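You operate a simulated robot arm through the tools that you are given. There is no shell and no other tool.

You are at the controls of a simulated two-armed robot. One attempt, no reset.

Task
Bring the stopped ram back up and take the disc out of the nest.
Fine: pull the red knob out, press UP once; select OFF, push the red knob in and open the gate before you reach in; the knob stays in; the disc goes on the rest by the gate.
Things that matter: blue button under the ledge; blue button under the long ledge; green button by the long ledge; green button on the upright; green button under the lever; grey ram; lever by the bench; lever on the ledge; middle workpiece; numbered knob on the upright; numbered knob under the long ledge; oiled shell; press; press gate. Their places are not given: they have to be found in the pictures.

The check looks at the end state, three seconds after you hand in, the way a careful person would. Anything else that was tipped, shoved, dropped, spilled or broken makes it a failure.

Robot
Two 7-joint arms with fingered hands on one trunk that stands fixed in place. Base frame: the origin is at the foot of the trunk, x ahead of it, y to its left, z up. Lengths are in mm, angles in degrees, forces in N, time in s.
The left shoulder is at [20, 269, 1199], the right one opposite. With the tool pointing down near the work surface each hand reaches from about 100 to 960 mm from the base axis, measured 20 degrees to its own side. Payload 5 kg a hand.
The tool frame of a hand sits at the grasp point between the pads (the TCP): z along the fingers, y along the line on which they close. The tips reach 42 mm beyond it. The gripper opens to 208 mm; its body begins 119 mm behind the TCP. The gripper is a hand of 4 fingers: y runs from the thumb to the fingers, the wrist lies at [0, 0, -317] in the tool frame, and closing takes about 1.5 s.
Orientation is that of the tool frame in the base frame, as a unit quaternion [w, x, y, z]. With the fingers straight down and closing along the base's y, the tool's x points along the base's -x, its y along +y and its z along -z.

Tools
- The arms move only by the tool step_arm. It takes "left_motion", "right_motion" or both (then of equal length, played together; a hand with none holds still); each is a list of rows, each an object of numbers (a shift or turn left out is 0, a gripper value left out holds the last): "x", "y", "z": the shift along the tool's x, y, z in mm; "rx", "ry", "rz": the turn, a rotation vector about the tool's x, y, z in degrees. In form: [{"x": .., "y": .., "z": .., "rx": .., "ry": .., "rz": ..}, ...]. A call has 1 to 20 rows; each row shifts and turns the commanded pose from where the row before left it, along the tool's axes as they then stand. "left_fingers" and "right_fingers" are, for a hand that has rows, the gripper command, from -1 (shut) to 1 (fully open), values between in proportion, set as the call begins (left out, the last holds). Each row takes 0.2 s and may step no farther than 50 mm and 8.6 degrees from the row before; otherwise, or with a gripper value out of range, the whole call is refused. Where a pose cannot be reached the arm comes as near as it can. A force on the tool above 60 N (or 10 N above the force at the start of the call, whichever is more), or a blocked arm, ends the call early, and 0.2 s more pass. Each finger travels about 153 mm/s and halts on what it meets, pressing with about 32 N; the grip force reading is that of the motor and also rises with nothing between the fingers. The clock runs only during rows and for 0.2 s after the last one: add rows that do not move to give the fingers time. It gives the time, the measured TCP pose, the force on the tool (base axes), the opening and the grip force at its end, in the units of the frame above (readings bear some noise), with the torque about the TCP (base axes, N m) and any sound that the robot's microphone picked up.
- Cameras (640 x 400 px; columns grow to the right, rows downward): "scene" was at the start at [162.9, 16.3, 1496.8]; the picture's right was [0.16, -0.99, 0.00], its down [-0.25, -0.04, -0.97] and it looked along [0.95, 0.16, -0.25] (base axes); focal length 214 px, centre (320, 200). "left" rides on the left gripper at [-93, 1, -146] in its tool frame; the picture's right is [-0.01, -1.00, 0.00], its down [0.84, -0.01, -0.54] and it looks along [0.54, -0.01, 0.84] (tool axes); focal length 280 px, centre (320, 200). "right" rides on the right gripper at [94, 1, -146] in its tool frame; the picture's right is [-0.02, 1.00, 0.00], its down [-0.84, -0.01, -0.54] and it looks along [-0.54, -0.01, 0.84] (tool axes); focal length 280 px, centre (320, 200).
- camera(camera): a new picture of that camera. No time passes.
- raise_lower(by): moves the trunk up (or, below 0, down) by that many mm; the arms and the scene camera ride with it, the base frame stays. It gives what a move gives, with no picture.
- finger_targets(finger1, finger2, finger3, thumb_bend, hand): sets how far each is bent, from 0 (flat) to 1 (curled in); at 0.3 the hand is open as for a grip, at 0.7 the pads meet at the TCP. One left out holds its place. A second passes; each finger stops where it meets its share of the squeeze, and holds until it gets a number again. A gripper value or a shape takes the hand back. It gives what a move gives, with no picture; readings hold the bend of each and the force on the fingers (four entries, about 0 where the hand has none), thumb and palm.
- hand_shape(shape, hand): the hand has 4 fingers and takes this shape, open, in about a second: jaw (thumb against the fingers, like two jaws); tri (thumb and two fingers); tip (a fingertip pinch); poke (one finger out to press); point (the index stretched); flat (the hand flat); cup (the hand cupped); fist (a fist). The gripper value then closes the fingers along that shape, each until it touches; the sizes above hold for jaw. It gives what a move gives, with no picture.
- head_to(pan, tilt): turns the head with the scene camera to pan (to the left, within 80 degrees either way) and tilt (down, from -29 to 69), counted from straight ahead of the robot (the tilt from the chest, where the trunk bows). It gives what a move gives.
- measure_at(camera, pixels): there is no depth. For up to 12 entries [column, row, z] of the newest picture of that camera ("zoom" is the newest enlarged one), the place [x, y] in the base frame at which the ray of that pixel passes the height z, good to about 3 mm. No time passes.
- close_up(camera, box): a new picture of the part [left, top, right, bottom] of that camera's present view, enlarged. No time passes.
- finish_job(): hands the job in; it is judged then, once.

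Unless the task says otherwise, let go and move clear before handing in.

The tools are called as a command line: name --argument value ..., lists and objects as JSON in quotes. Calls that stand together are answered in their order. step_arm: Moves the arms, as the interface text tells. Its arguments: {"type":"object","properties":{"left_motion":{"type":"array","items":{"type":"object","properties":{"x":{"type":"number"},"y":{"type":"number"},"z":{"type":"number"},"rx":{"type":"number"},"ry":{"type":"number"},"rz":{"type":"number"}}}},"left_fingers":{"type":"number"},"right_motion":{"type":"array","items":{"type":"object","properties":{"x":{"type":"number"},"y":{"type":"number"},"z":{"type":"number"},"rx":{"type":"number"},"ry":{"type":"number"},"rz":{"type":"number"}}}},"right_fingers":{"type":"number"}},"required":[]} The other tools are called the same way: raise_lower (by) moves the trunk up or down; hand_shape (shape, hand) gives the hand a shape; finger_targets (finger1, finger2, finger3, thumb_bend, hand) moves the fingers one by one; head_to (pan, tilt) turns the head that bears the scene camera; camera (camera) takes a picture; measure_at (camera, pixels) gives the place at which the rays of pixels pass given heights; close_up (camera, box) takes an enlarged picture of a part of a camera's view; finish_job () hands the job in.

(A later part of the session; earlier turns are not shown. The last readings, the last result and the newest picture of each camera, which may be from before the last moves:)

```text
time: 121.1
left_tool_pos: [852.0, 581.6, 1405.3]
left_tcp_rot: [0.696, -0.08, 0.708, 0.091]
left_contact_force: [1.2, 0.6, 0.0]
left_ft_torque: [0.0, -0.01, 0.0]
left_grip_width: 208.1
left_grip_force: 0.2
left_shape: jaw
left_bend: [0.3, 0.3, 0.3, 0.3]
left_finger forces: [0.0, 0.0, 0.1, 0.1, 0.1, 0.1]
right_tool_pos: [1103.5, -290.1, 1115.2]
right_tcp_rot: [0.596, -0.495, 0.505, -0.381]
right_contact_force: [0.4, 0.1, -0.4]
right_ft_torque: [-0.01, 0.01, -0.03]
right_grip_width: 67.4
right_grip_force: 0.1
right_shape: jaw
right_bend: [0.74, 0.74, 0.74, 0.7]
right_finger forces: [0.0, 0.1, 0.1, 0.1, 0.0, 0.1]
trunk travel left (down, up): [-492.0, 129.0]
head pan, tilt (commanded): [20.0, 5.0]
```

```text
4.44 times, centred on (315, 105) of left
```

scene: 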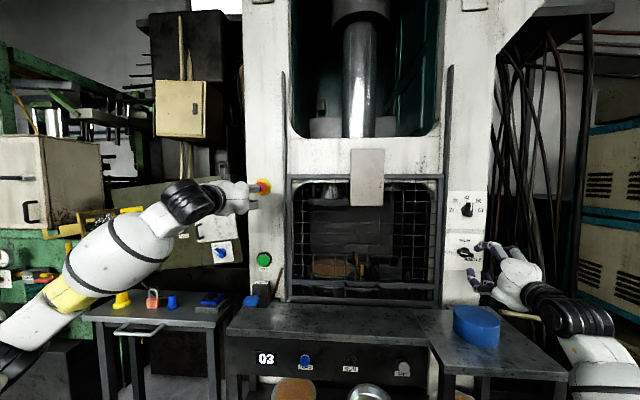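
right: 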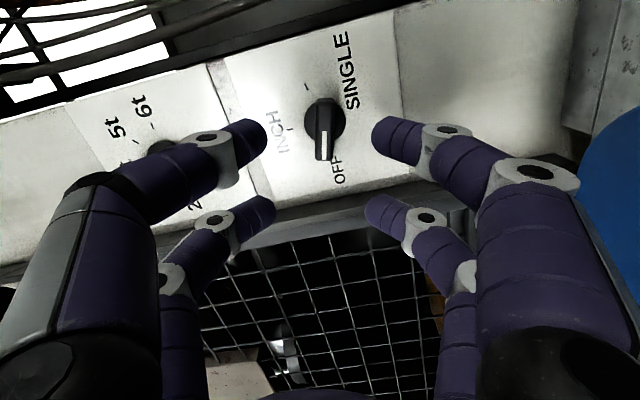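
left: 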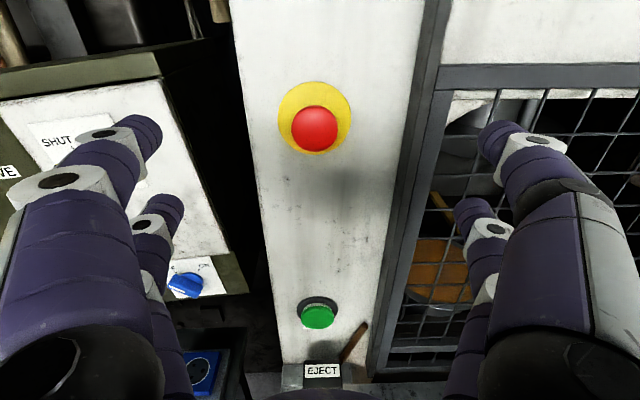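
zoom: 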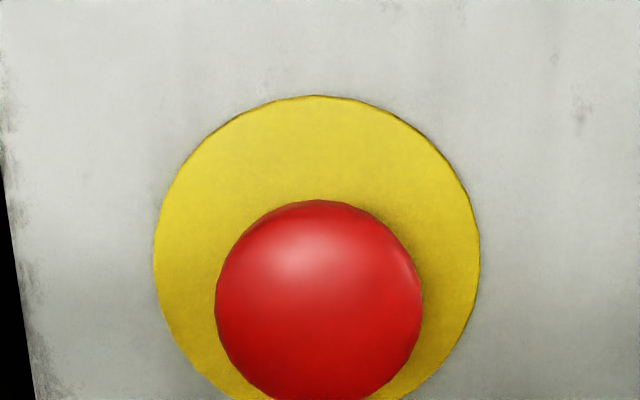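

The red knob now stands about 37 mm off its plate, the same as when it was in at the start (it was 53 mm when pulled), so it is in. Next is the gate: I'll bring the left hand across and down in front of it for a close look at the handle and the nest.

step_arm --left_motion '[{"y": -30, "x": 25, "z": -20}, {"y": -35, "x": 25, "z": -20}, {"y": -35, "x": 25, "z": -10}, {"y": -35, "x": 25}, {"y": -35, "x": 25}, {"y": -35, "x": 25}, {"y": -35, "x": 25}, {}]'

camera --camera "left"

close_up --camera "left" --box '[220, 60, 460, 240]'

```text
time: 122.9
left_tool_pos: [859.0, 339.4, 1229.9]
left_tcp_rot: [0.695, -0.081, 0.708, 0.092]
left_contact_force: [0.0, 0.3, 1.5]
left_ft_torque: [-0.03, 0.16, -0.03]
left_grip_width: 207.8
left_grip_force: 0.0
left_shape: jaw
left_bend: [0.3, 0.3, 0.3, 0.3]
left_finger forces: [0.1, 0.1, 0.0, 0.0, 0.0, 0.0]
right_tool_pos: [1104.3, -287.9, 1116.4]
right_tcp_rot: [0.596, -0.495, 0.505, -0.381]
right_contact_force: [-0.7, 0.8, 1.0]
right_ft_torque: [-0.06, 0.12, -0.05]
right_grip_width: 67.2
right_grip_force: 0.2
right_shape: jaw
right_bend: [0.74, 0.74, 0.74, 0.7]
right_finger forces: [0.0, 0.0, 0.1, 0.1, 0.0, 0.1]
trunk travel left (down, up): [-492.0, 129.0]
head pan, tilt (commanded): [20.0, 5.0]
```

```text
taken
```

left: 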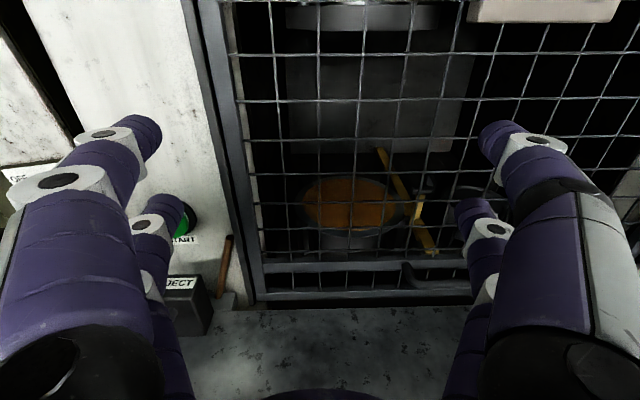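

```text
2.22 times, centred on (340, 150) of left
```

zoom: 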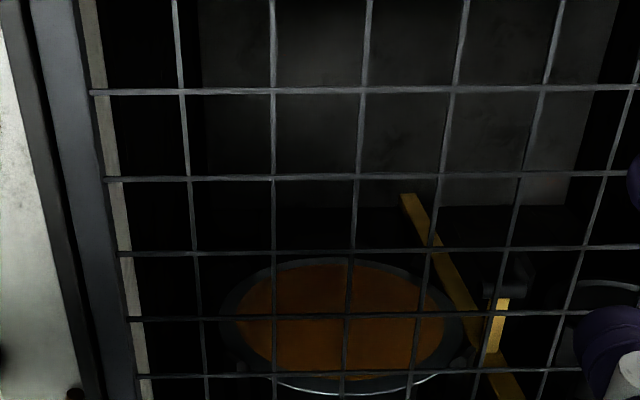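

The left view shows the orange disc in its dark ring at (349,203) and the gate bottom with the handle around (400-460,270). The right hand is already rolled so its fingers close vertically, which suits the horizontal handle, so I'll bring it across to the gate while the left hand moves aside.

step_arm --left_motion '[{"y": 24}, {"y": 24}, {"y": 24}, {"y": 24}, {"y": 24}, {"y": 24}, {"y": 24}, {"y": 24}, {"y": 24}, {"y": 24}, {}]' --right_motion '[{"z": -45}, {"x": -44, "y": 10, "z": -4}, {"x": -44, "y": 10, "z": -4}, {"x": -44, "y": 15, "z": -4}, {"x": -42, "y": 20, "z": -5}, {"x": -42, "y": 20, "z": -5}, {"x": -42, "y": 20, "z": -5}, {"x": -42, "y": 20, "z": -5}, {"x": -42, "y": 20, "z": -5}, {"x": -42, "y": 20, "z": -5}, {}]'

camera --camera "right"

head_to --pan 5 --tilt 20

camera --camera "scene"

```text
time: 125.3
left_tool_pos: [800.9, 571.7, 1229.4]
left_tcp_rot: [0.695, -0.081, 0.709, 0.093]
left_contact_force: [-0.1, -0.2, 0.9]
left_ft_torque: [-0.01, -0.03, 0.01]
left_grip_width: 207.9
left_grip_force: 0.1
left_shape: jaw
left_bend: [0.3, 0.3, 0.3, 0.3]
left_finger forces: [0.0, 0.0, 0.0, 0.0, 0.1, 0.1]
right_tool_pos: [1056.6, -284.4, 1110.5]
right_tcp_rot: [0.605, -0.492, 0.495, -0.384]
right_contact_force: [-0.1, -0.2, -0.3]
right_ft_torque: [0.02, -0.01, 0.07]
right_grip_width: 67.6
right_grip_force: 0.1
right_shape: jaw
right_bend: [0.74, 0.74, 0.74, 0.7]
right_finger forces: [0.0, 0.0, 0.0, 0.1, 0.0, 0.0]
right hand out of reach, approached as far as the arm can: row 2, 3, 4, 5, 6, 7, 8, 9, 10
trunk travel left (down, up): [-492.0, 129.0]
head pan, tilt (commanded): [20.0, 5.0]
```

```text
taken
```

right: 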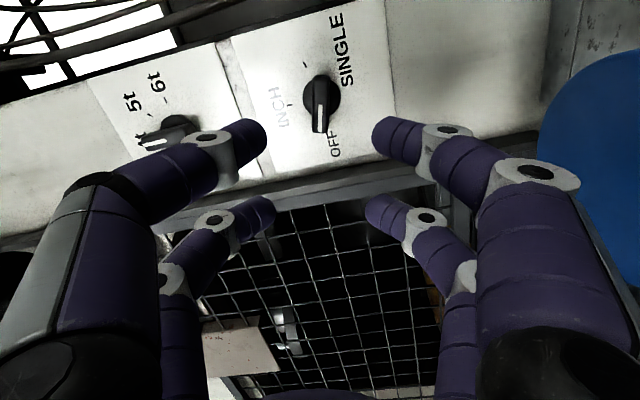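

```text
time: 126.1
left_tool_pos: [799.6, 572.6, 1230.1]
left_tcp_rot: [0.695, -0.081, 0.708, 0.092]
left_contact_force: [-1.0, 0.2, -0.6]
left_ft_torque: [0.03, -0.05, -0.04]
left_grip_width: 208.2
left_grip_force: 0.0
left_shape: jaw
left_bend: [0.3, 0.3, 0.3, 0.3]
left_finger forces: [0.0, 0.0, 0.0, 0.0, 0.0, 0.0]
right_tool_pos: [1057.1, -283.9, 1110.8]
right_tcp_rot: [0.605, -0.491, 0.496, -0.384]
right_contact_force: [-0.4, 0.0, -0.2]
right_ft_torque: [-0.03, -0.03, -0.01]
right_grip_width: 67.4
right_grip_force: 0.0
right_shape: jaw
right_bend: [0.74, 0.74, 0.74, 0.7]
right_finger forces: [0.1, 0.1, 0.0, 0.0, 0.0, 0.1]
trunk travel left (down, up): [-492.0, 129.0]
head pan, tilt (commanded): [5.0, 20.0]
```

```text
taken
```

scene: 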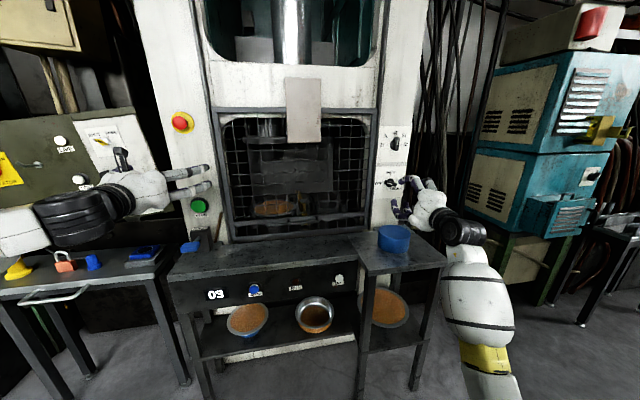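

The rolled right hand cannot move inward from here (wrist limit), so I'll use the left hand for the gate instead. I'll bring it, fingers half closed, in front of the handle at the gate's bottom centre.

step_arm --left_motion '[{"x": 21.75, "y": -38.4, "z": 5.7}, {"x": 21.75, "y": -38.4, "z": 5.7}, {"x": 21.75, "y": -38.4, "z": 5.7}, {"x": 21.75, "y": -38.4, "z": 5.7}, {"x": 21.75, "y": -38.4, "z": 5.7}, {"x": 21.75, "y": -38.4, "z": 5.7}, {"x": 21.75, "y": -38.4, "z": 5.7}, {"x": 21.75, "y": -38.4, "z": 5.7}, {"x": 21.75, "y": -38.4, "z": 5.7}, {"x": 21.75, "y": -38.4, "z": 5.7}, {}]' --left_fingers -0.1

camera --camera "left"

camera --camera "scene"

```text
time: 128.5
left_tool_pos: [933.8, 223.5, 1038.3]
left_tcp_rot: [0.695, -0.081, 0.708, 0.092]
left_contact_force: [0.7, 0.8, 0.6]
left_ft_torque: [0.04, -0.02, 0.01]
left_grip_width: 93.7
left_grip_force: 0.1
left_shape: jaw
left_bend: [0.73, 0.73, 0.73, 0.7]
left_finger forces: [0.0, 0.0, 0.1, 0.0, 0.0, 0.1]
left hand out of reach, approached as far as the arm can: row 1, 2, 3
right_tool_pos: [1056.0, -283.3, 1110.9]
right_tcp_rot: [0.605, -0.492, 0.495, -0.383]
right_contact_force: [0.2, 0.5, -0.9]
right_ft_torque: [0.03, 0.0, -0.02]
right_grip_width: 67.7
right_grip_force: 0.0
right_shape: jaw
right_bend: [0.74, 0.74, 0.74, 0.7]
right_finger forces: [0.1, 0.0, 0.0, 0.1, 0.0, 0.0]
trunk travel left (down, up): [-492.0, 129.0]
head pan, tilt (commanded): [5.0, 20.0]
```

```text
taken
```

left: 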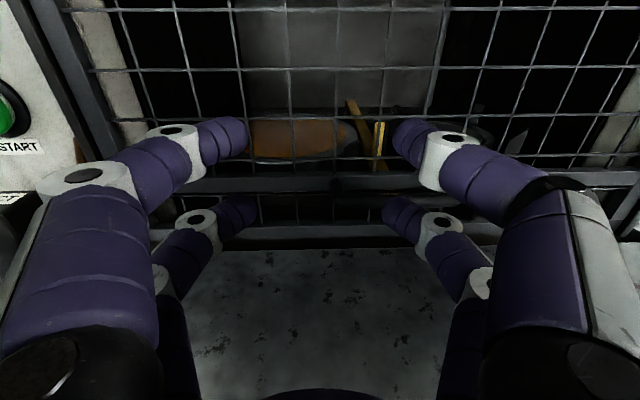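

```text
taken
```

scene: 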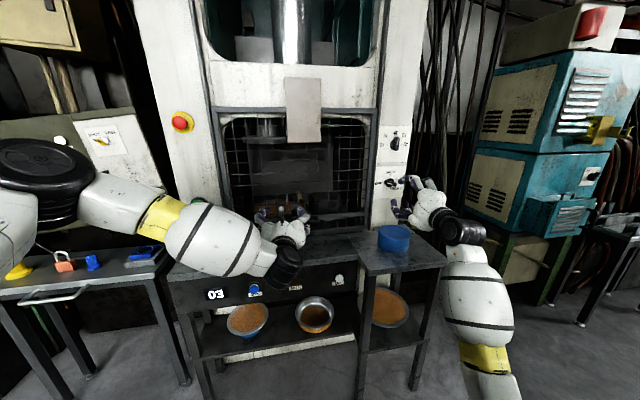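

The left hand got across to (934,224,1038) right in front of the gate. I'll take a close look at the handle near (330-400,185).

close_up --camera "left" --box '[230, 100, 410, 260]'

close_up --camera "scene" --box '[220, 160, 380, 280]'

```text
2.50 times, centred on (320, 180) of left
```

zoom: 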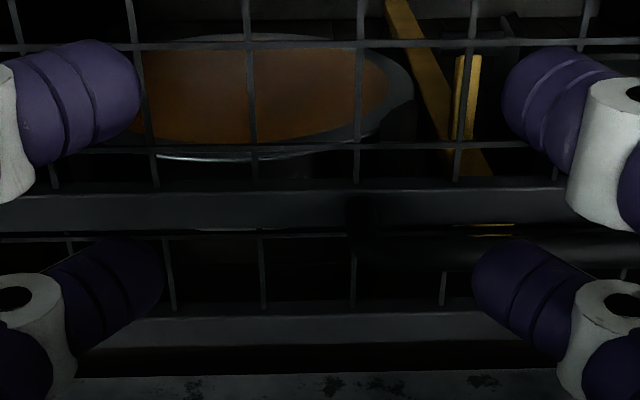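

```text
3.33 times, centred on (300, 220) of scene
```

zoom: 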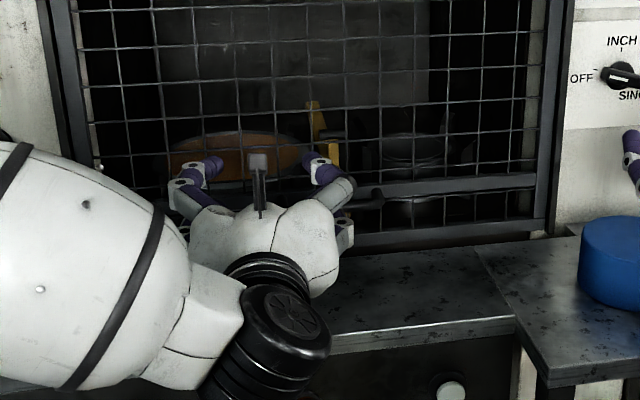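

The handle bar works out at s≈1067, z≈966, spanning t=32 to 182. I'll roll the left hand 90° here so the fingers can close above and below the bar, and see whether the wrist allows it.

step_arm --left_motion '[{"rz": 8.5}, {"rz": 8.5}, {"rz": 8.5}, {"rz": 8.5}, {"rz": 8.5}, {"rz": 8.5}, {"rz": 8.5}, {"rz": 8.5}, {"rz": 8.5}, {"rz": 8.5}, {"rz": 5}, {}]'

camera --camera "left"

```text
time: 131.1
left_tool_pos: [933.2, 225.4, 1039.8]
left_tcp_rot: [0.426, 0.445, 0.557, 0.556]
left_contact_force: [-1.1, -0.2, 0.2]
left_ft_torque: [0.02, -0.02, 0.01]
left_grip_width: 93.5
left_grip_force: 0.2
left_shape: jaw
left_bend: [0.73, 0.73, 0.73, 0.7]
left_finger forces: [0.0, 0.2, 0.1, 0.1, 0.0, 0.0]
right_tool_pos: [1056.2, -284.0, 1110.8]
right_tcp_rot: [0.605, -0.492, 0.495, -0.384]
right_contact_force: [0.0, 1.4, 0.3]
right_ft_torque: [0.0, 0.0, -0.01]
right_grip_width: 67.9
right_grip_force: 0.0
right_shape: jaw
right_bend: [0.74, 0.74, 0.74, 0.7]
right_finger forces: [0.0, 0.1, 0.1, 0.1, 0.0, 0.0]
trunk travel left (down, up): [-492.0, 129.0]
head pan, tilt (commanded): [5.0, 20.0]
```

```text
taken
```

left: 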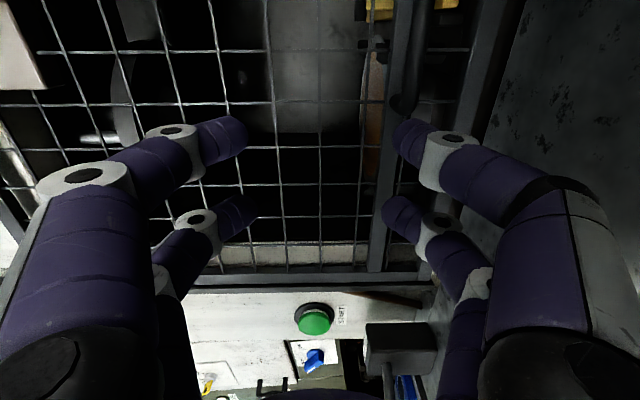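

The roll worked: fingers now close vertically, thumb below. The handle shows at (400-425, 0-105) in this turned view, to the right and below, so I'll move 92 mm right and 74 mm down to line up with its middle.

step_arm --left_motion '[{"x": -30.7, "y": -24.7}, {"x": -30.7, "y": -24.7}, {"x": -30.7, "y": -24.7}, {}]'

camera --camera "left"

close_up --camera "scene" --box '[240, 170, 360, 260]'

```text
time: 132.1
left_tool_pos: [956.8, 137.1, 965.0]
left_tcp_rot: [0.425, 0.444, 0.559, 0.557]
left_contact_force: [-0.1, -0.2, -0.3]
left_ft_torque: [0.02, -0.01, 0.04]
left_grip_width: 93.5
left_grip_force: 0.1
left_shape: jaw
left_bend: [0.73, 0.73, 0.73, 0.7]
left_finger forces: [0.1, 0.0, 0.1, 0.0, 0.0, 0.0]
right_tool_pos: [1056.8, -283.4, 1110.1]
right_tcp_rot: [0.605, -0.492, 0.495, -0.383]
right_contact_force: [1.6, -0.2, 0.8]
right_ft_torque: [0.03, -0.03, 0.01]
right_grip_width: 67.6
right_grip_force: 0.1
right_shape: jaw
right_bend: [0.74, 0.74, 0.74, 0.7]
right_finger forces: [0.0, 0.1, 0.0, 0.0, 0.0, 0.1]
trunk travel left (down, up): [-492.0, 129.0]
head pan, tilt (commanded): [5.0, 20.0]
```

```text
taken
```

left: 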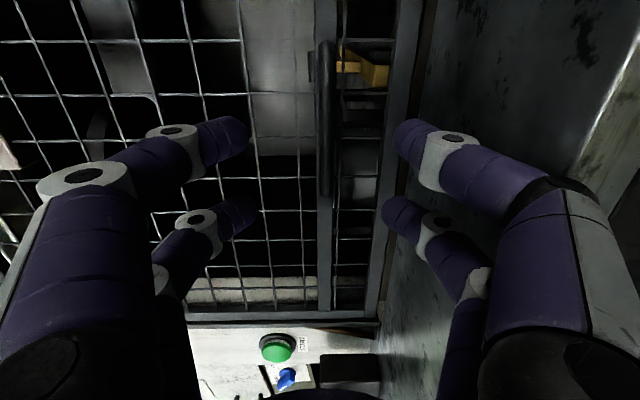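

```text
4.44 times, centred on (300, 215) of scene
```

zoom: 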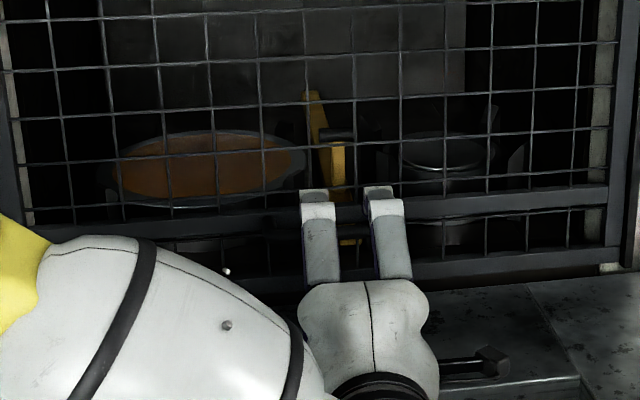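

The handle now runs vertically through the turned view at column 325, rows 40-200, so I am centred on it, about 6 mm high. I'll correct down 6 mm and advance 65 mm.

step_arm --left_motion '[{"y": -6, "z": 20}, {"z": 25}, {"z": 20}, {}]'

camera --camera "left"

close_up --camera "scene" --box '[260, 180, 350, 250]'

```text
time: 133.1
left_tool_pos: [1017.2, 152.5, 961.4]
left_tcp_rot: [0.428, 0.443, 0.557, 0.557]
left_contact_force: [-4.9, -3.9, 34.5]
left_ft_torque: [-1.68, 2.13, -0.08]
left_grip_width: 85.0
left_grip_force: 0.0
left_shape: jaw
left_bend: [0.73, 0.73, 0.73, 0.7]
left_finger forces: [0.0, 0.0, 1.9, 0.0, 33.0, 0.1]
right_tool_pos: [1053.1, -283.1, 1113.7]
right_tcp_rot: [0.605, -0.491, 0.495, -0.384]
right_contact_force: [-0.3, 0.4, 0.4]
right_ft_torque: [0.01, 0.0, -0.01]
right_grip_width: 67.6
right_grip_force: 0.0
right_shape: jaw
right_bend: [0.74, 0.74, 0.74, 0.7]
right_finger forces: [0.0, 0.0, 0.1, 0.1, 0.0, 0.1]
trunk travel left (down, up): [-492.0, 129.0]
head pan, tilt (commanded): [5.0, 20.0]
```

```text
taken
```

left: 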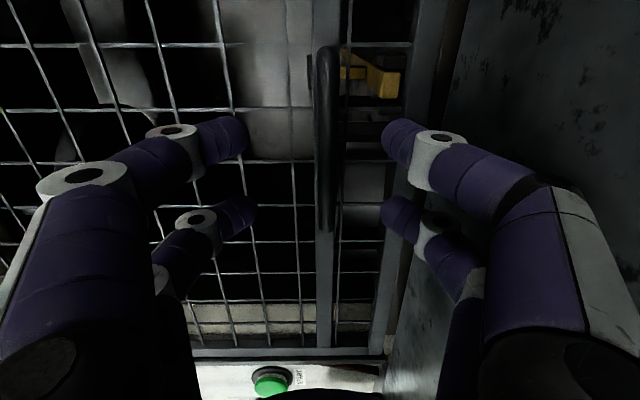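

```text
5.71 times, centred on (305, 215) of scene
```

zoom: 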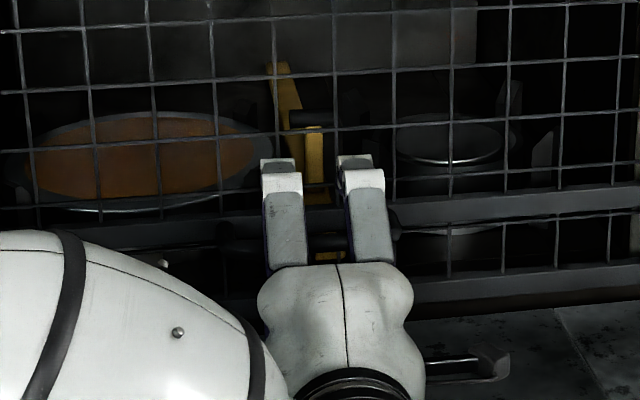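

The thumb below is pressing on the ledge top (33 N), since the open hand is too tall here. I'll raise 14 mm and narrow the opening to about 50 mm before going further.

step_arm --left_motion '[{"y": 14}, {}, {}, {}, {}]' --left_fingers -0.5

camera --camera "left"

```text
time: 134.3
left_tool_pos: [1019.1, 151.5, 971.2]
left_tcp_rot: [0.426, 0.445, 0.558, 0.556]
left_contact_force: [0.2, -0.1, 0.4]
left_ft_torque: [-0.02, -0.03, 0.01]
left_grip_width: 24.5
left_grip_force: 31.6
left_shape: jaw
left_bend: [0.7, 0.7, 0.76, 0.72]
left_finger forces: [0.1, 0.0, 0.0, 0.0, 0.0, 0.0]
right_tool_pos: [1057.7, -284.5, 1110.1]
right_tcp_rot: [0.604, -0.493, 0.495, -0.383]
right_contact_force: [0.5, 1.1, -0.7]
right_ft_torque: [-0.01, 0.01, -0.01]
right_grip_width: 67.8
right_grip_force: 0.1
right_shape: jaw
right_bend: [0.74, 0.74, 0.74, 0.7]
right_finger forces: [0.0, 0.1, 0.1, 0.0, 0.0, 0.1]
trunk travel left (down, up): [-492.0, 129.0]
head pan, tilt (commanded): [5.0, 20.0]
```

```text
taken
```

left: 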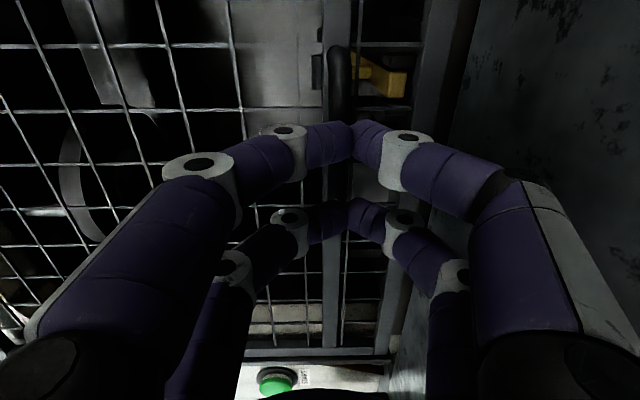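

The fingers have closed further than commanded (tips meeting at (352,130)), probably because the thumb was displaced by the ledge. I'll reopen them a little and look again.

step_arm --left_motion '[{"y": 6}, {}, {}, {}, {}]' --left_fingers -0.3

camera --camera "left"

```text
time: 135.5
left_tool_pos: [1020.2, 151.5, 975.9]
left_tcp_rot: [0.426, 0.444, 0.558, 0.557]
left_contact_force: [-0.2, 0.0, -0.1]
left_ft_torque: [0.0, -0.01, 0.02]
left_grip_width: 72.6
left_grip_force: 0.0
left_shape: jaw
left_bend: [0.73, 0.73, 0.74, 0.7]
left_finger forces: [0.0, 0.0, 0.0, 0.1, 0.0, 0.0]
right_tool_pos: [1055.4, -283.4, 1110.8]
right_tcp_rot: [0.604, -0.491, 0.495, -0.385]
right_contact_force: [0.0, 0.5, -0.9]
right_ft_torque: [0.01, -0.01, 0.03]
right_grip_width: 67.4
right_grip_force: 0.0
right_shape: jaw
right_bend: [0.74, 0.74, 0.74, 0.7]
right_finger forces: [0.0, 0.1, 0.1, 0.0, 0.0, 0.0]
trunk travel left (down, up): [-492.0, 129.0]
head pan, tilt (commanded): [5.0, 20.0]
```

```text
taken
```

left: 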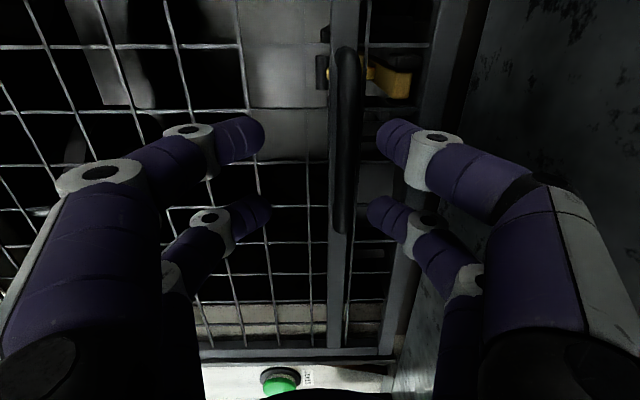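

Opening is right again at 73 mm and the bar passes between fingers and thumb at column 346. I'll lower 8 mm, advance 25 mm and close on it.

step_arm --left_motion '[{"y": -4, "z": 8}, {"y": -4, "z": 9}, {"z": 8}, {}]'

camera --camera "left"

```text
time: 136.5
left_tool_pos: [1042.8, 158.1, 968.1]
left_tcp_rot: [0.427, 0.444, 0.558, 0.556]
left_contact_force: [0.1, -0.1, -0.4]
left_ft_torque: [-0.01, 0.01, 0.0]
left_grip_width: 72.3
left_grip_force: 0.1
left_shape: jaw
left_bend: [0.73, 0.73, 0.74, 0.7]
left_finger forces: [0.0, 0.0, 0.1, 0.0, 0.0, 0.1]
right_tool_pos: [1056.2, -283.4, 1110.2]
right_tcp_rot: [0.605, -0.492, 0.495, -0.384]
right_contact_force: [-0.3, -0.9, 0.1]
right_ft_torque: [0.01, 0.0, 0.01]
right_grip_width: 67.6
right_grip_force: 0.1
right_shape: jaw
right_bend: [0.74, 0.74, 0.74, 0.7]
right_finger forces: [0.0, 0.0, 0.1, 0.0, 0.0, 0.1]
trunk travel left (down, up): [-492.0, 129.0]
head pan, tilt (commanded): [5.0, 20.0]
```

```text
taken
```

left: 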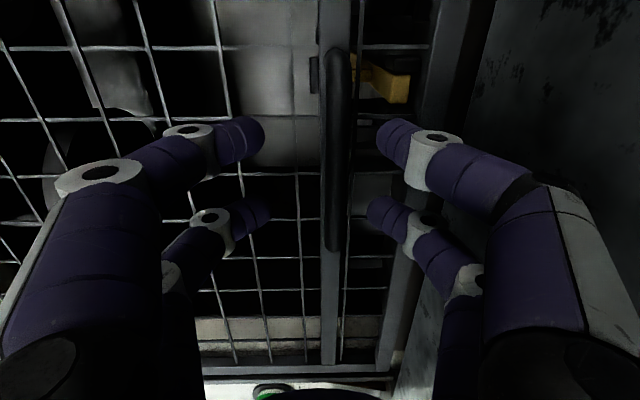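

The bar sits between fingers and thumb along its middle. I'll close the hand on it now.

step_arm --left_motion '[{}, {}, {}, {}, {}]' --left_fingers -1

camera --camera "left"

```text
time: 137.7
left_tool_pos: [1043.3, 158.7, 967.9]
left_tcp_rot: [0.426, 0.444, 0.557, 0.557]
left_contact_force: [5.5, -0.2, -0.4]
left_ft_torque: [-0.07, -0.02, -0.18]
left_grip_width: 16.9
left_grip_force: 32.2
left_shape: jaw
left_bend: [0.7, 0.7, 0.73, 0.7]
left_finger forces: [27.1, 26.5, 27.1, 0.0, 28.1, 0.0]
right_tool_pos: [1057.1, -283.4, 1109.8]
right_tcp_rot: [0.605, -0.492, 0.495, -0.384]
right_contact_force: [-0.1, 0.1, 0.3]
right_ft_torque: [0.02, 0.0, -0.03]
right_grip_width: 67.6
right_grip_force: 0.1
right_shape: jaw
right_bend: [0.74, 0.74, 0.74, 0.7]
right_finger forces: [0.1, 0.1, 0.0, 0.0, 0.1, 0.0]
trunk travel left (down, up): [-492.0, 129.0]
head pan, tilt (commanded): [5.0, 20.0]
```

```text
taken
```

left: 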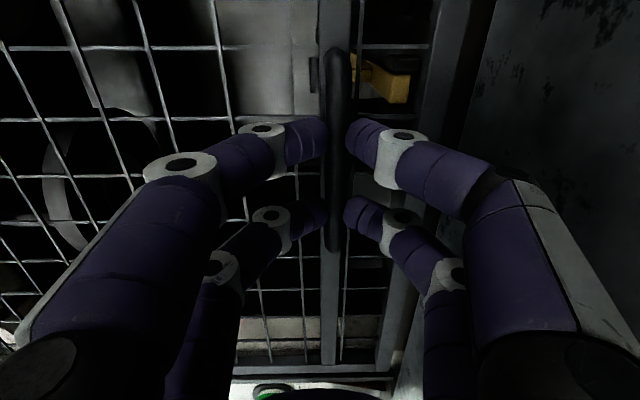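

The grip on the 17 mm bar is even, about 27 N on every digit. I'll lift gently in 10 mm steps and read the force to learn how the gate moves.

step_arm --left_motion '[{"y": 8}, {"y": 10}, {"y": 10}, {}]'

camera --camera "left"

camera --camera "scene"

```text
time: 138.7
left_tool_pos: [1044.1, 158.3, 997.9]
left_tcp_rot: [0.427, 0.443, 0.558, 0.556]
left_contact_force: [-5.1, 4.3, 1.8]
left_ft_torque: [0.05, 0.08, -0.02]
left_grip_width: 16.9
left_grip_force: 32.1
left_shape: jaw
left_bend: [0.7, 0.7, 0.73, 0.7]
left_finger forces: [29.6, 29.0, 27.8, 0.1, 30.7, 0.0]
right_tool_pos: [1056.3, -282.5, 1111.1]
right_tcp_rot: [0.604, -0.492, 0.495, -0.384]
right_contact_force: [-0.5, -0.8, 0.5]
right_ft_torque: [-0.01, -0.02, 0.03]
right_grip_width: 67.8
right_grip_force: 0.1
right_shape: jaw
right_bend: [0.74, 0.74, 0.74, 0.7]
right_finger forces: [0.0, 0.1, 0.1, 0.1, 0.0, 0.0]
trunk travel left (down, up): [-492.0, 129.0]
head pan, tilt (commanded): [5.0, 20.0]
```

```text
taken
```

left: 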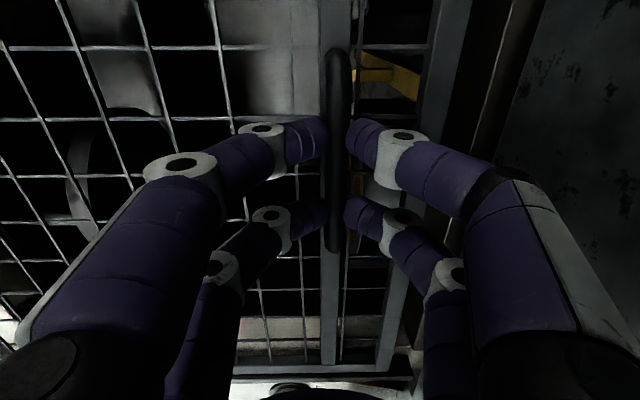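

```text
taken
```

scene: 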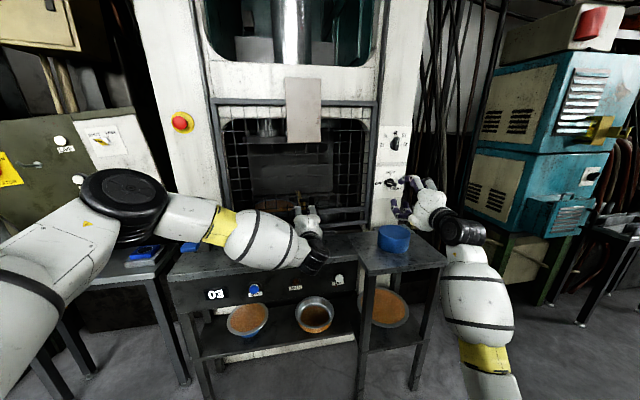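

The gate slides up with only about 2 N, so it is counterbalanced. I'll lift it further in 30 mm steps, keeping below the fixed grey plate, and check.

step_arm --left_motion '[{"y": 20}, {"y": 30}, {"y": 30}, {"y": 30}, {"y": 30}, {"y": 20}, {}]'

camera --camera "scene"

camera --camera "left"

```text
time: 140.3
left_tool_pos: [1042.8, 159.0, 1162.6]
left_tcp_rot: [0.427, 0.441, 0.558, 0.558]
left_contact_force: [-42.0, 20.0, 3.1]
left_ft_torque: [0.3, 0.45, 0.52]
left_grip_width: 17.4
left_grip_force: 32.0
left_shape: jaw
left_bend: [0.7, 0.7, 0.73, 0.7]
left_finger forces: [36.9, 35.2, 31.3, 0.0, 38.4, 0.0]
right_tool_pos: [1054.8, -281.7, 1113.6]
right_tcp_rot: [0.605, -0.491, 0.494, -0.385]
right_contact_force: [0.3, -0.2, -0.5]
right_ft_torque: [0.0, 0.03, 0.02]
right_grip_width: 67.9
right_grip_force: 0.1
right_shape: jaw
right_bend: [0.74, 0.74, 0.74, 0.7]
right_finger forces: [0.1, 0.1, 0.0, 0.0, 0.1, 0.1]
trunk travel left (down, up): [-492.0, 129.0]
head pan, tilt (commanded): [5.0, 20.0]
```

```text
taken
```

scene: 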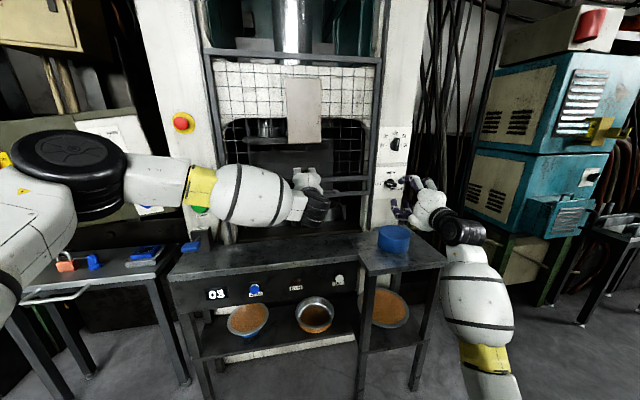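

```text
taken
```

left: 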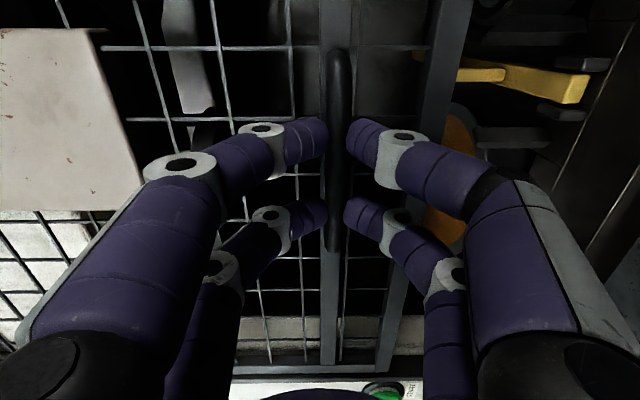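

The gate is up about 195 mm, with 42 N of sideways strain because my path leans slightly forward. I'll relax 3 mm back and left, then lift another 50 mm, staying below the plate seen at the left of this turned view.

step_arm --left_motion '[{"x": 3.2, "z": -3}, {"y": 25, "x": 0.5, "z": -0.5}, {"y": 25, "x": 0.5, "z": -0.5}, {}]'

camera --camera "left"

camera --camera "scene"

```text
time: 141.3
left_tool_pos: [1041.7, 157.6, 1207.6]
left_tcp_rot: [0.427, 0.444, 0.557, 0.557]
left_contact_force: [14.6, 7.6, 2.2]
left_ft_torque: [0.08, -0.26, 0.03]
left_grip_width: 16.9
left_grip_force: 32.0
left_shape: jaw
left_bend: [0.7, 0.7, 0.73, 0.7]
left_finger forces: [27.6, 28.0, 26.7, 0.0, 26.4, 0.0]
right_tool_pos: [1057.3, -284.1, 1110.4]
right_tcp_rot: [0.604, -0.492, 0.495, -0.384]
right_contact_force: [-0.1, -0.6, -0.3]
right_ft_torque: [0.03, 0.0, -0.01]
right_grip_width: 67.4
right_grip_force: 0.0
right_shape: jaw
right_bend: [0.74, 0.74, 0.74, 0.7]
right_finger forces: [0.0, 0.0, 0.0, 0.0, 0.0, 0.0]
trunk travel left (down, up): [-492.0, 129.0]
head pan, tilt (commanded): [5.0, 20.0]
```

```text
taken
```

left: 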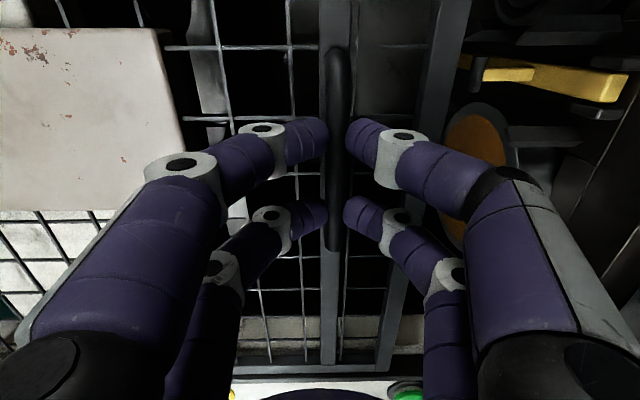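

```text
taken
```

scene: 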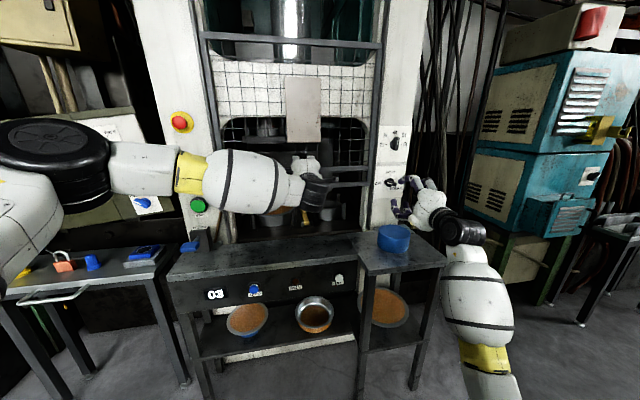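

The gate is about 240 mm up with almost no load. By size, the grey plate lies deeper (s≈1140) than the handle and fingers (s≤1090), so the hand can pass in front of it; I'll keep lifting to find the gate's top stop.

step_arm --left_motion '[{"y": 25, "x": 0.5, "z": 0.5}, {"y": 25, "x": 0.5, "z": -0.5}, {"y": 25, "x": 0.5, "z": -0.5}, {"y": 25, "x": 0.5, "z": -0.5}, {}]'

camera --camera "scene"

camera --camera "left"

```text
time: 142.5
left_tool_pos: [1041.8, 158.3, 1307.4]
left_tcp_rot: [0.426, 0.443, 0.558, 0.557]
left_contact_force: [-0.8, 9.3, 4.4]
left_ft_torque: [0.14, -0.03, 0.13]
left_grip_width: 16.7
left_grip_force: 32.1
left_shape: jaw
left_bend: [0.7, 0.7, 0.73, 0.7]
left_finger forces: [30.3, 30.5, 27.4, 0.0, 29.7, 0.0]
right_tool_pos: [1056.1, -282.9, 1111.7]
right_tcp_rot: [0.604, -0.492, 0.495, -0.384]
right_contact_force: [-0.5, 0.9, -0.1]
right_ft_torque: [0.01, 0.02, -0.01]
right_grip_width: 67.5
right_grip_force: 0.1
right_shape: jaw
right_bend: [0.74, 0.74, 0.74, 0.7]
right_finger forces: [0.1, 0.0, 0.1, 0.0, 0.0, 0.0]
trunk travel left (down, up): [-492.0, 129.0]
head pan, tilt (commanded): [5.0, 20.0]
```

```text
taken
```

scene: 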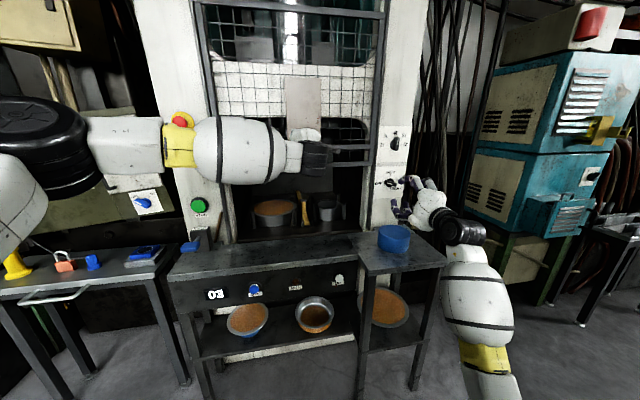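

```text
taken
```

left: 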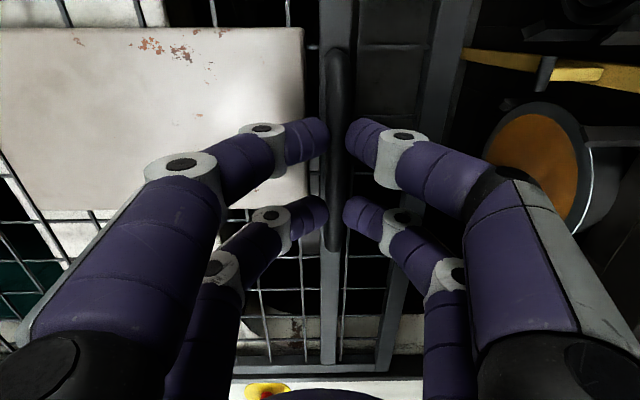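

The gate is now about 340 mm up, nearly to the plate, and the nest is open to view at (275,212). I'll loosen the grip slightly, keeping the thumb under the bar, to see whether the gate stays up by itself.

step_arm --left_motion '[{"y": 6}, {}]'

step_arm --left_motion '[{}, {}, {}, {}]' --left_fingers -0.65

camera --camera "left"

close_up --camera "scene" --box '[220, 150, 380, 270]'

```text
time: 143.1
left_tool_pos: [1042.8, 158.5, 1312.2]
left_tcp_rot: [0.426, 0.443, 0.558, 0.557]
left_contact_force: [-6.6, 6.4, -2.5]
left_ft_torque: [0.07, 0.21, 0.12]
left_grip_width: 17.2
left_grip_force: 31.8
left_shape: jaw
left_bend: [0.7, 0.7, 0.73, 0.7]
left_finger forces: [29.1, 29.2, 30.0, 0.0, 32.2, 0.1]
right_tool_pos: [1056.1, -284.1, 1111.7]
right_tcp_rot: [0.604, -0.492, 0.495, -0.385]
right_contact_force: [-0.2, -0.1, -0.1]
right_ft_torque: [0.03, 0.0, -0.02]
right_grip_width: 67.5
right_grip_force: 0.1
right_shape: jaw
right_bend: [0.74, 0.74, 0.74, 0.7]
right_finger forces: [0.0, 0.0, 0.0, 0.0, 0.0, 0.0]
trunk travel left (down, up): [-492.0, 129.0]
head pan, tilt (commanded): [5.0, 20.0]
```

```text
time: 144.1
left_tool_pos: [1043.1, 157.6, 1312.2]
left_tcp_rot: [0.426, 0.444, 0.558, 0.557]
left_contact_force: [0.7, 0.4, -1.0]
left_ft_torque: [0.01, 0.0, -0.02]
left_grip_width: 36.0
left_grip_force: 0.0
left_shape: jaw
left_bend: [0.73, 0.73, 0.73, 0.7]
left_finger forces: [0.0, 0.0, 0.0, 0.1, 0.0, 0.1]
right_tool_pos: [1056.2, -284.1, 1110.1]
right_tcp_rot: [0.604, -0.491, 0.496, -0.385]
right_contact_force: [0.5, 0.3, -0.4]
right_ft_torque: [0.01, 0.01, 0.0]
right_grip_width: 67.5
right_grip_force: 0.0
right_shape: jaw
right_bend: [0.74, 0.74, 0.74, 0.7]
right_finger forces: [0.0, 0.0, 0.1, 0.0, 0.0, 0.0]
trunk travel left (down, up): [-492.0, 129.0]
head pan, tilt (commanded): [5.0, 20.0]
```

```text
taken
```

left: 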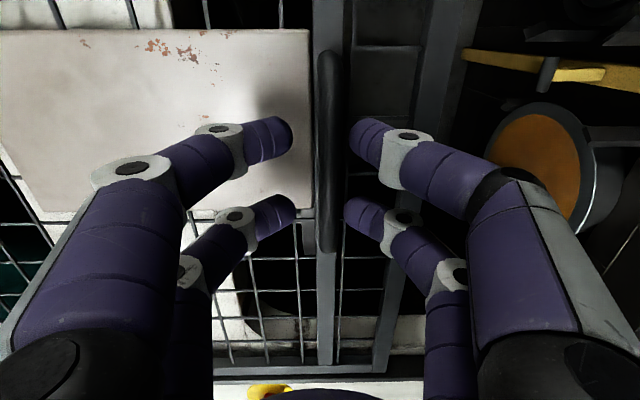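

```text
3.33 times, centred on (300, 210) of scene
```

zoom: 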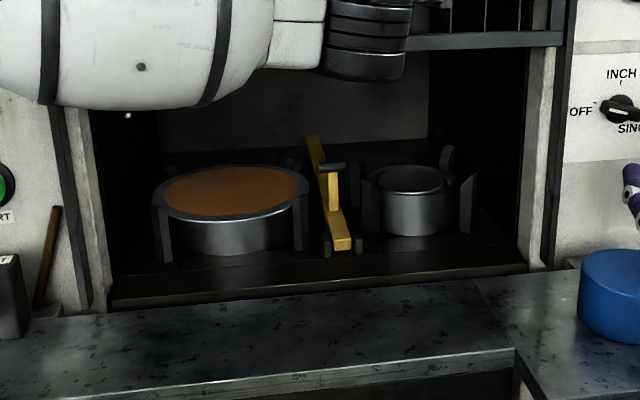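

With the grip loosened the gate has stayed exactly where it was, so it holds by itself. The open press shows two nests: the large left one with a round orange-topped piece at (232,205) in the zoom and a smaller grey cup on the right. I'll open the hand fully clear of the handle and back away.

step_arm --left_motion '[{}, {}, {"z": -20}, {"z": -30}, {"z": -40}, {"z": -40}, {}]' --left_fingers -0.3

camera --camera "scene"

camera --camera "left"

```text
time: 145.7
left_tool_pos: [916.7, 126.4, 1311.7]
left_tcp_rot: [0.425, 0.445, 0.558, 0.557]
left_contact_force: [0.1, 0.1, -0.3]
left_ft_torque: [0.02, -0.02, -0.02]
left_grip_width: 72.6
left_grip_force: 0.2
left_shape: jaw
left_bend: [0.73, 0.73, 0.73, 0.7]
left_finger forces: [0.1, 0.0, 0.1, 0.1, 0.0, 0.0]
right_tool_pos: [1056.7, -284.2, 1108.7]
right_tcp_rot: [0.605, -0.491, 0.496, -0.383]
right_contact_force: [-0.9, -0.7, 0.4]
right_ft_torque: [0.04, 0.02, -0.02]
right_grip_width: 67.3
right_grip_force: 0.1
right_shape: jaw
right_bend: [0.74, 0.74, 0.74, 0.7]
right_finger forces: [0.1, 0.0, 0.0, 0.0, 0.0, 0.0]
trunk travel left (down, up): [-492.0, 129.0]
head pan, tilt (commanded): [5.0, 20.0]
```

```text
taken
```

scene: 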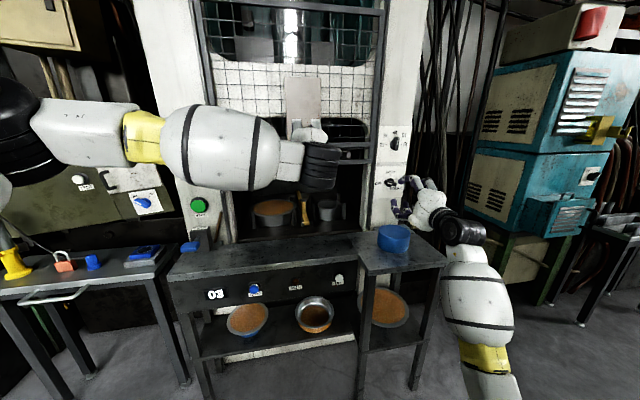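

```text
taken
```

left: 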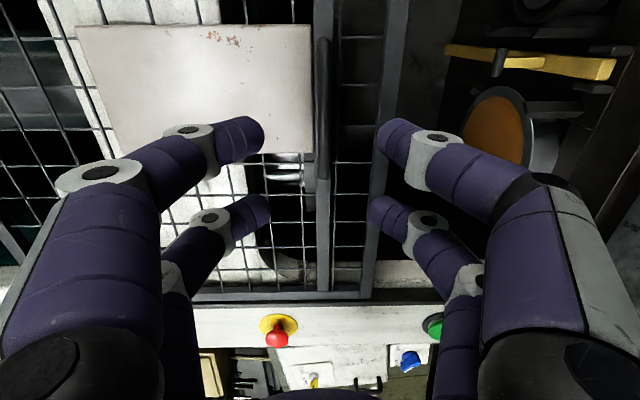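

The gate holds, and I have clear space. I'll roll the left hand back upright and bring it down in front of the opening for a good look at the nest with its camera.

step_arm --left_motion '[{"rz": -8.5}, {"rz": -8.5}, {"rz": -8.5}, {"rz": -8.5}, {"rz": -8.5}, {"rz": -8.5}, {"rz": -8.5}, {"rz": -8.5}, {"rz": -8.5}, {"rz": -8.5}, {"rz": -5}, {"x": 40, "y": 20}, {"x": 40, "y": 20}, {"x": 40, "y": 20}, {"x": 40, "y": 20}, {"x": 30, "y": 20}, {}]'

camera --camera "left"

close_up --camera "left" --box '[200, 60, 440, 240]'

```text
time: 149.3
left_tool_pos: [888.8, 227.0, 1124.9]
left_tcp_rot: [0.695, -0.081, 0.708, 0.091]
left_contact_force: [-0.3, 0.8, -0.1]
left_ft_torque: [-0.02, 0.0, -0.01]
left_grip_width: 72.3
left_grip_force: 0.0
left_shape: jaw
left_bend: [0.73, 0.73, 0.73, 0.7]
left_finger forces: [0.0, 0.1, 0.1, 0.1, 0.0, 0.0]
right_tool_pos: [1056.9, -283.9, 1111.0]
right_tcp_rot: [0.604, -0.492, 0.496, -0.384]
right_contact_force: [-0.1, 0.3, -1.2]
right_ft_torque: [0.0, -0.04, -0.03]
right_grip_width: 67.6
right_grip_force: 0.0
right_shape: jaw
right_bend: [0.74, 0.74, 0.74, 0.7]
right_finger forces: [0.1, 0.0, 0.1, 0.1, 0.1, 0.0]
trunk travel left (down, up): [-492.0, 129.0]
head pan, tilt (commanded): [5.0, 20.0]
```

```text
taken
```

left: 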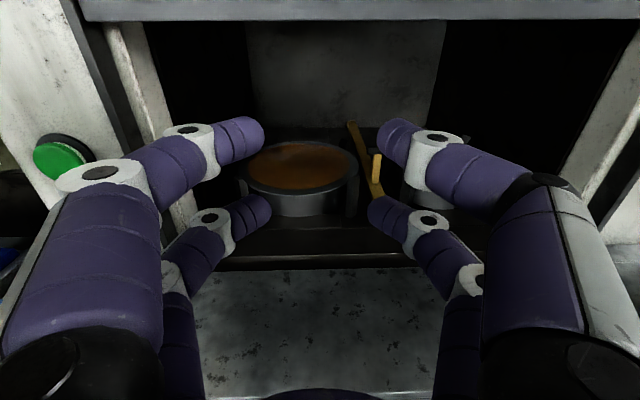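

```text
2.22 times, centred on (320, 150) of left
```

zoom: 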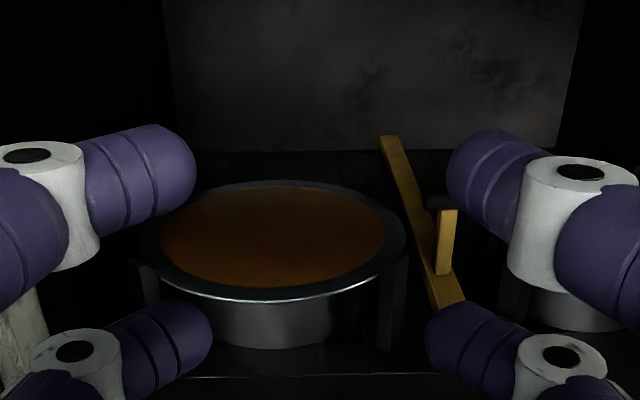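

The left nest shows clearly now: a silver die with a dark rim and the orange disc lying in it, zoom centre (275,237), with black posts around and a yellow bar to the right. I'll open the fingers for an unobstructed view and move a little closer to see how the disc sits.

step_arm --left_motion '[{"z": 30, "y": 10}, {"z": 30, "y": 10}, {"z": 30, "y": 10}, {}, {}]' --left_fingers 0.9

camera --camera "left"

close_up --camera "left" --box '[220, 120, 400, 260]'

close_up --camera "scene" --box '[240, 185, 350, 245]'

```text
time: 150.5
left_tool_pos: [970.0, 278.1, 1125.3]
left_tcp_rot: [0.695, -0.081, 0.709, 0.092]
left_contact_force: [-0.3, 0.5, 0.1]
left_ft_torque: [-0.02, -0.03, -0.03]
left_grip_width: 197.2
left_grip_force: 0.1
left_shape: jaw
left_bend: [0.27, 0.27, 0.27, 0.32]
left_finger forces: [0.0, 0.1, 0.0, 0.1, 0.0, 0.0]
right_tool_pos: [1055.5, -283.3, 1110.9]
right_tcp_rot: [0.604, -0.492, 0.496, -0.384]
right_contact_force: [0.3, -0.8, 0.2]
right_ft_torque: [-0.02, -0.02, -0.01]
right_grip_width: 67.5
right_grip_force: 0.0
right_shape: jaw
right_bend: [0.74, 0.74, 0.74, 0.7]
right_finger forces: [0.0, 0.0, 0.0, 0.0, 0.0, 0.1]
trunk travel left (down, up): [-492.0, 129.0]
head pan, tilt (commanded): [5.0, 20.0]
```

```text
taken
```

left: 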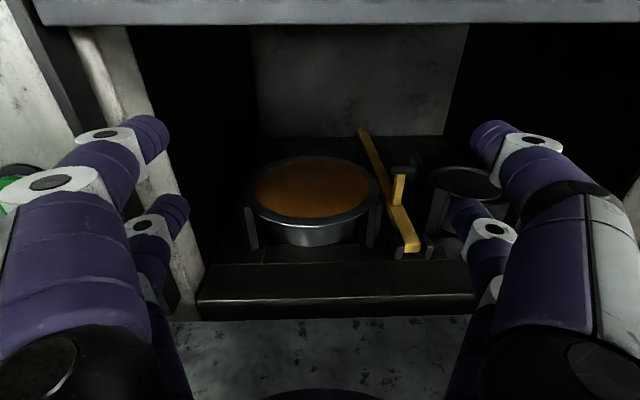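

```text
2.86 times, centred on (310, 190) of left
```

zoom: 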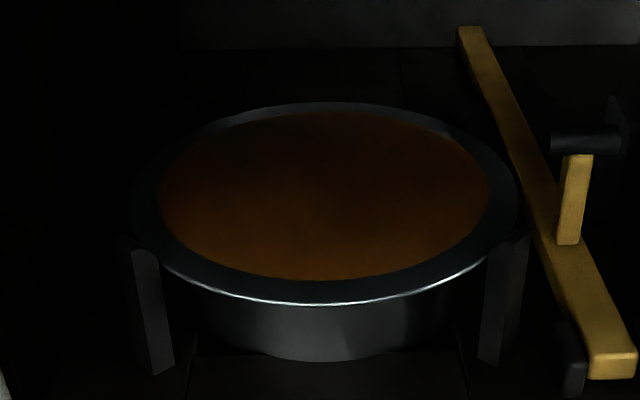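

```text
5.82 times, centred on (295, 215) of scene
```

zoom: 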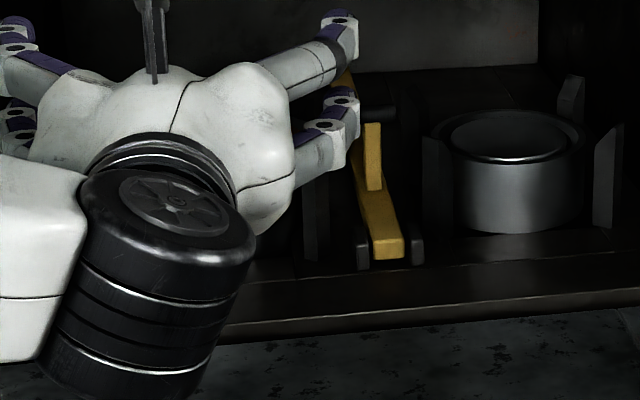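

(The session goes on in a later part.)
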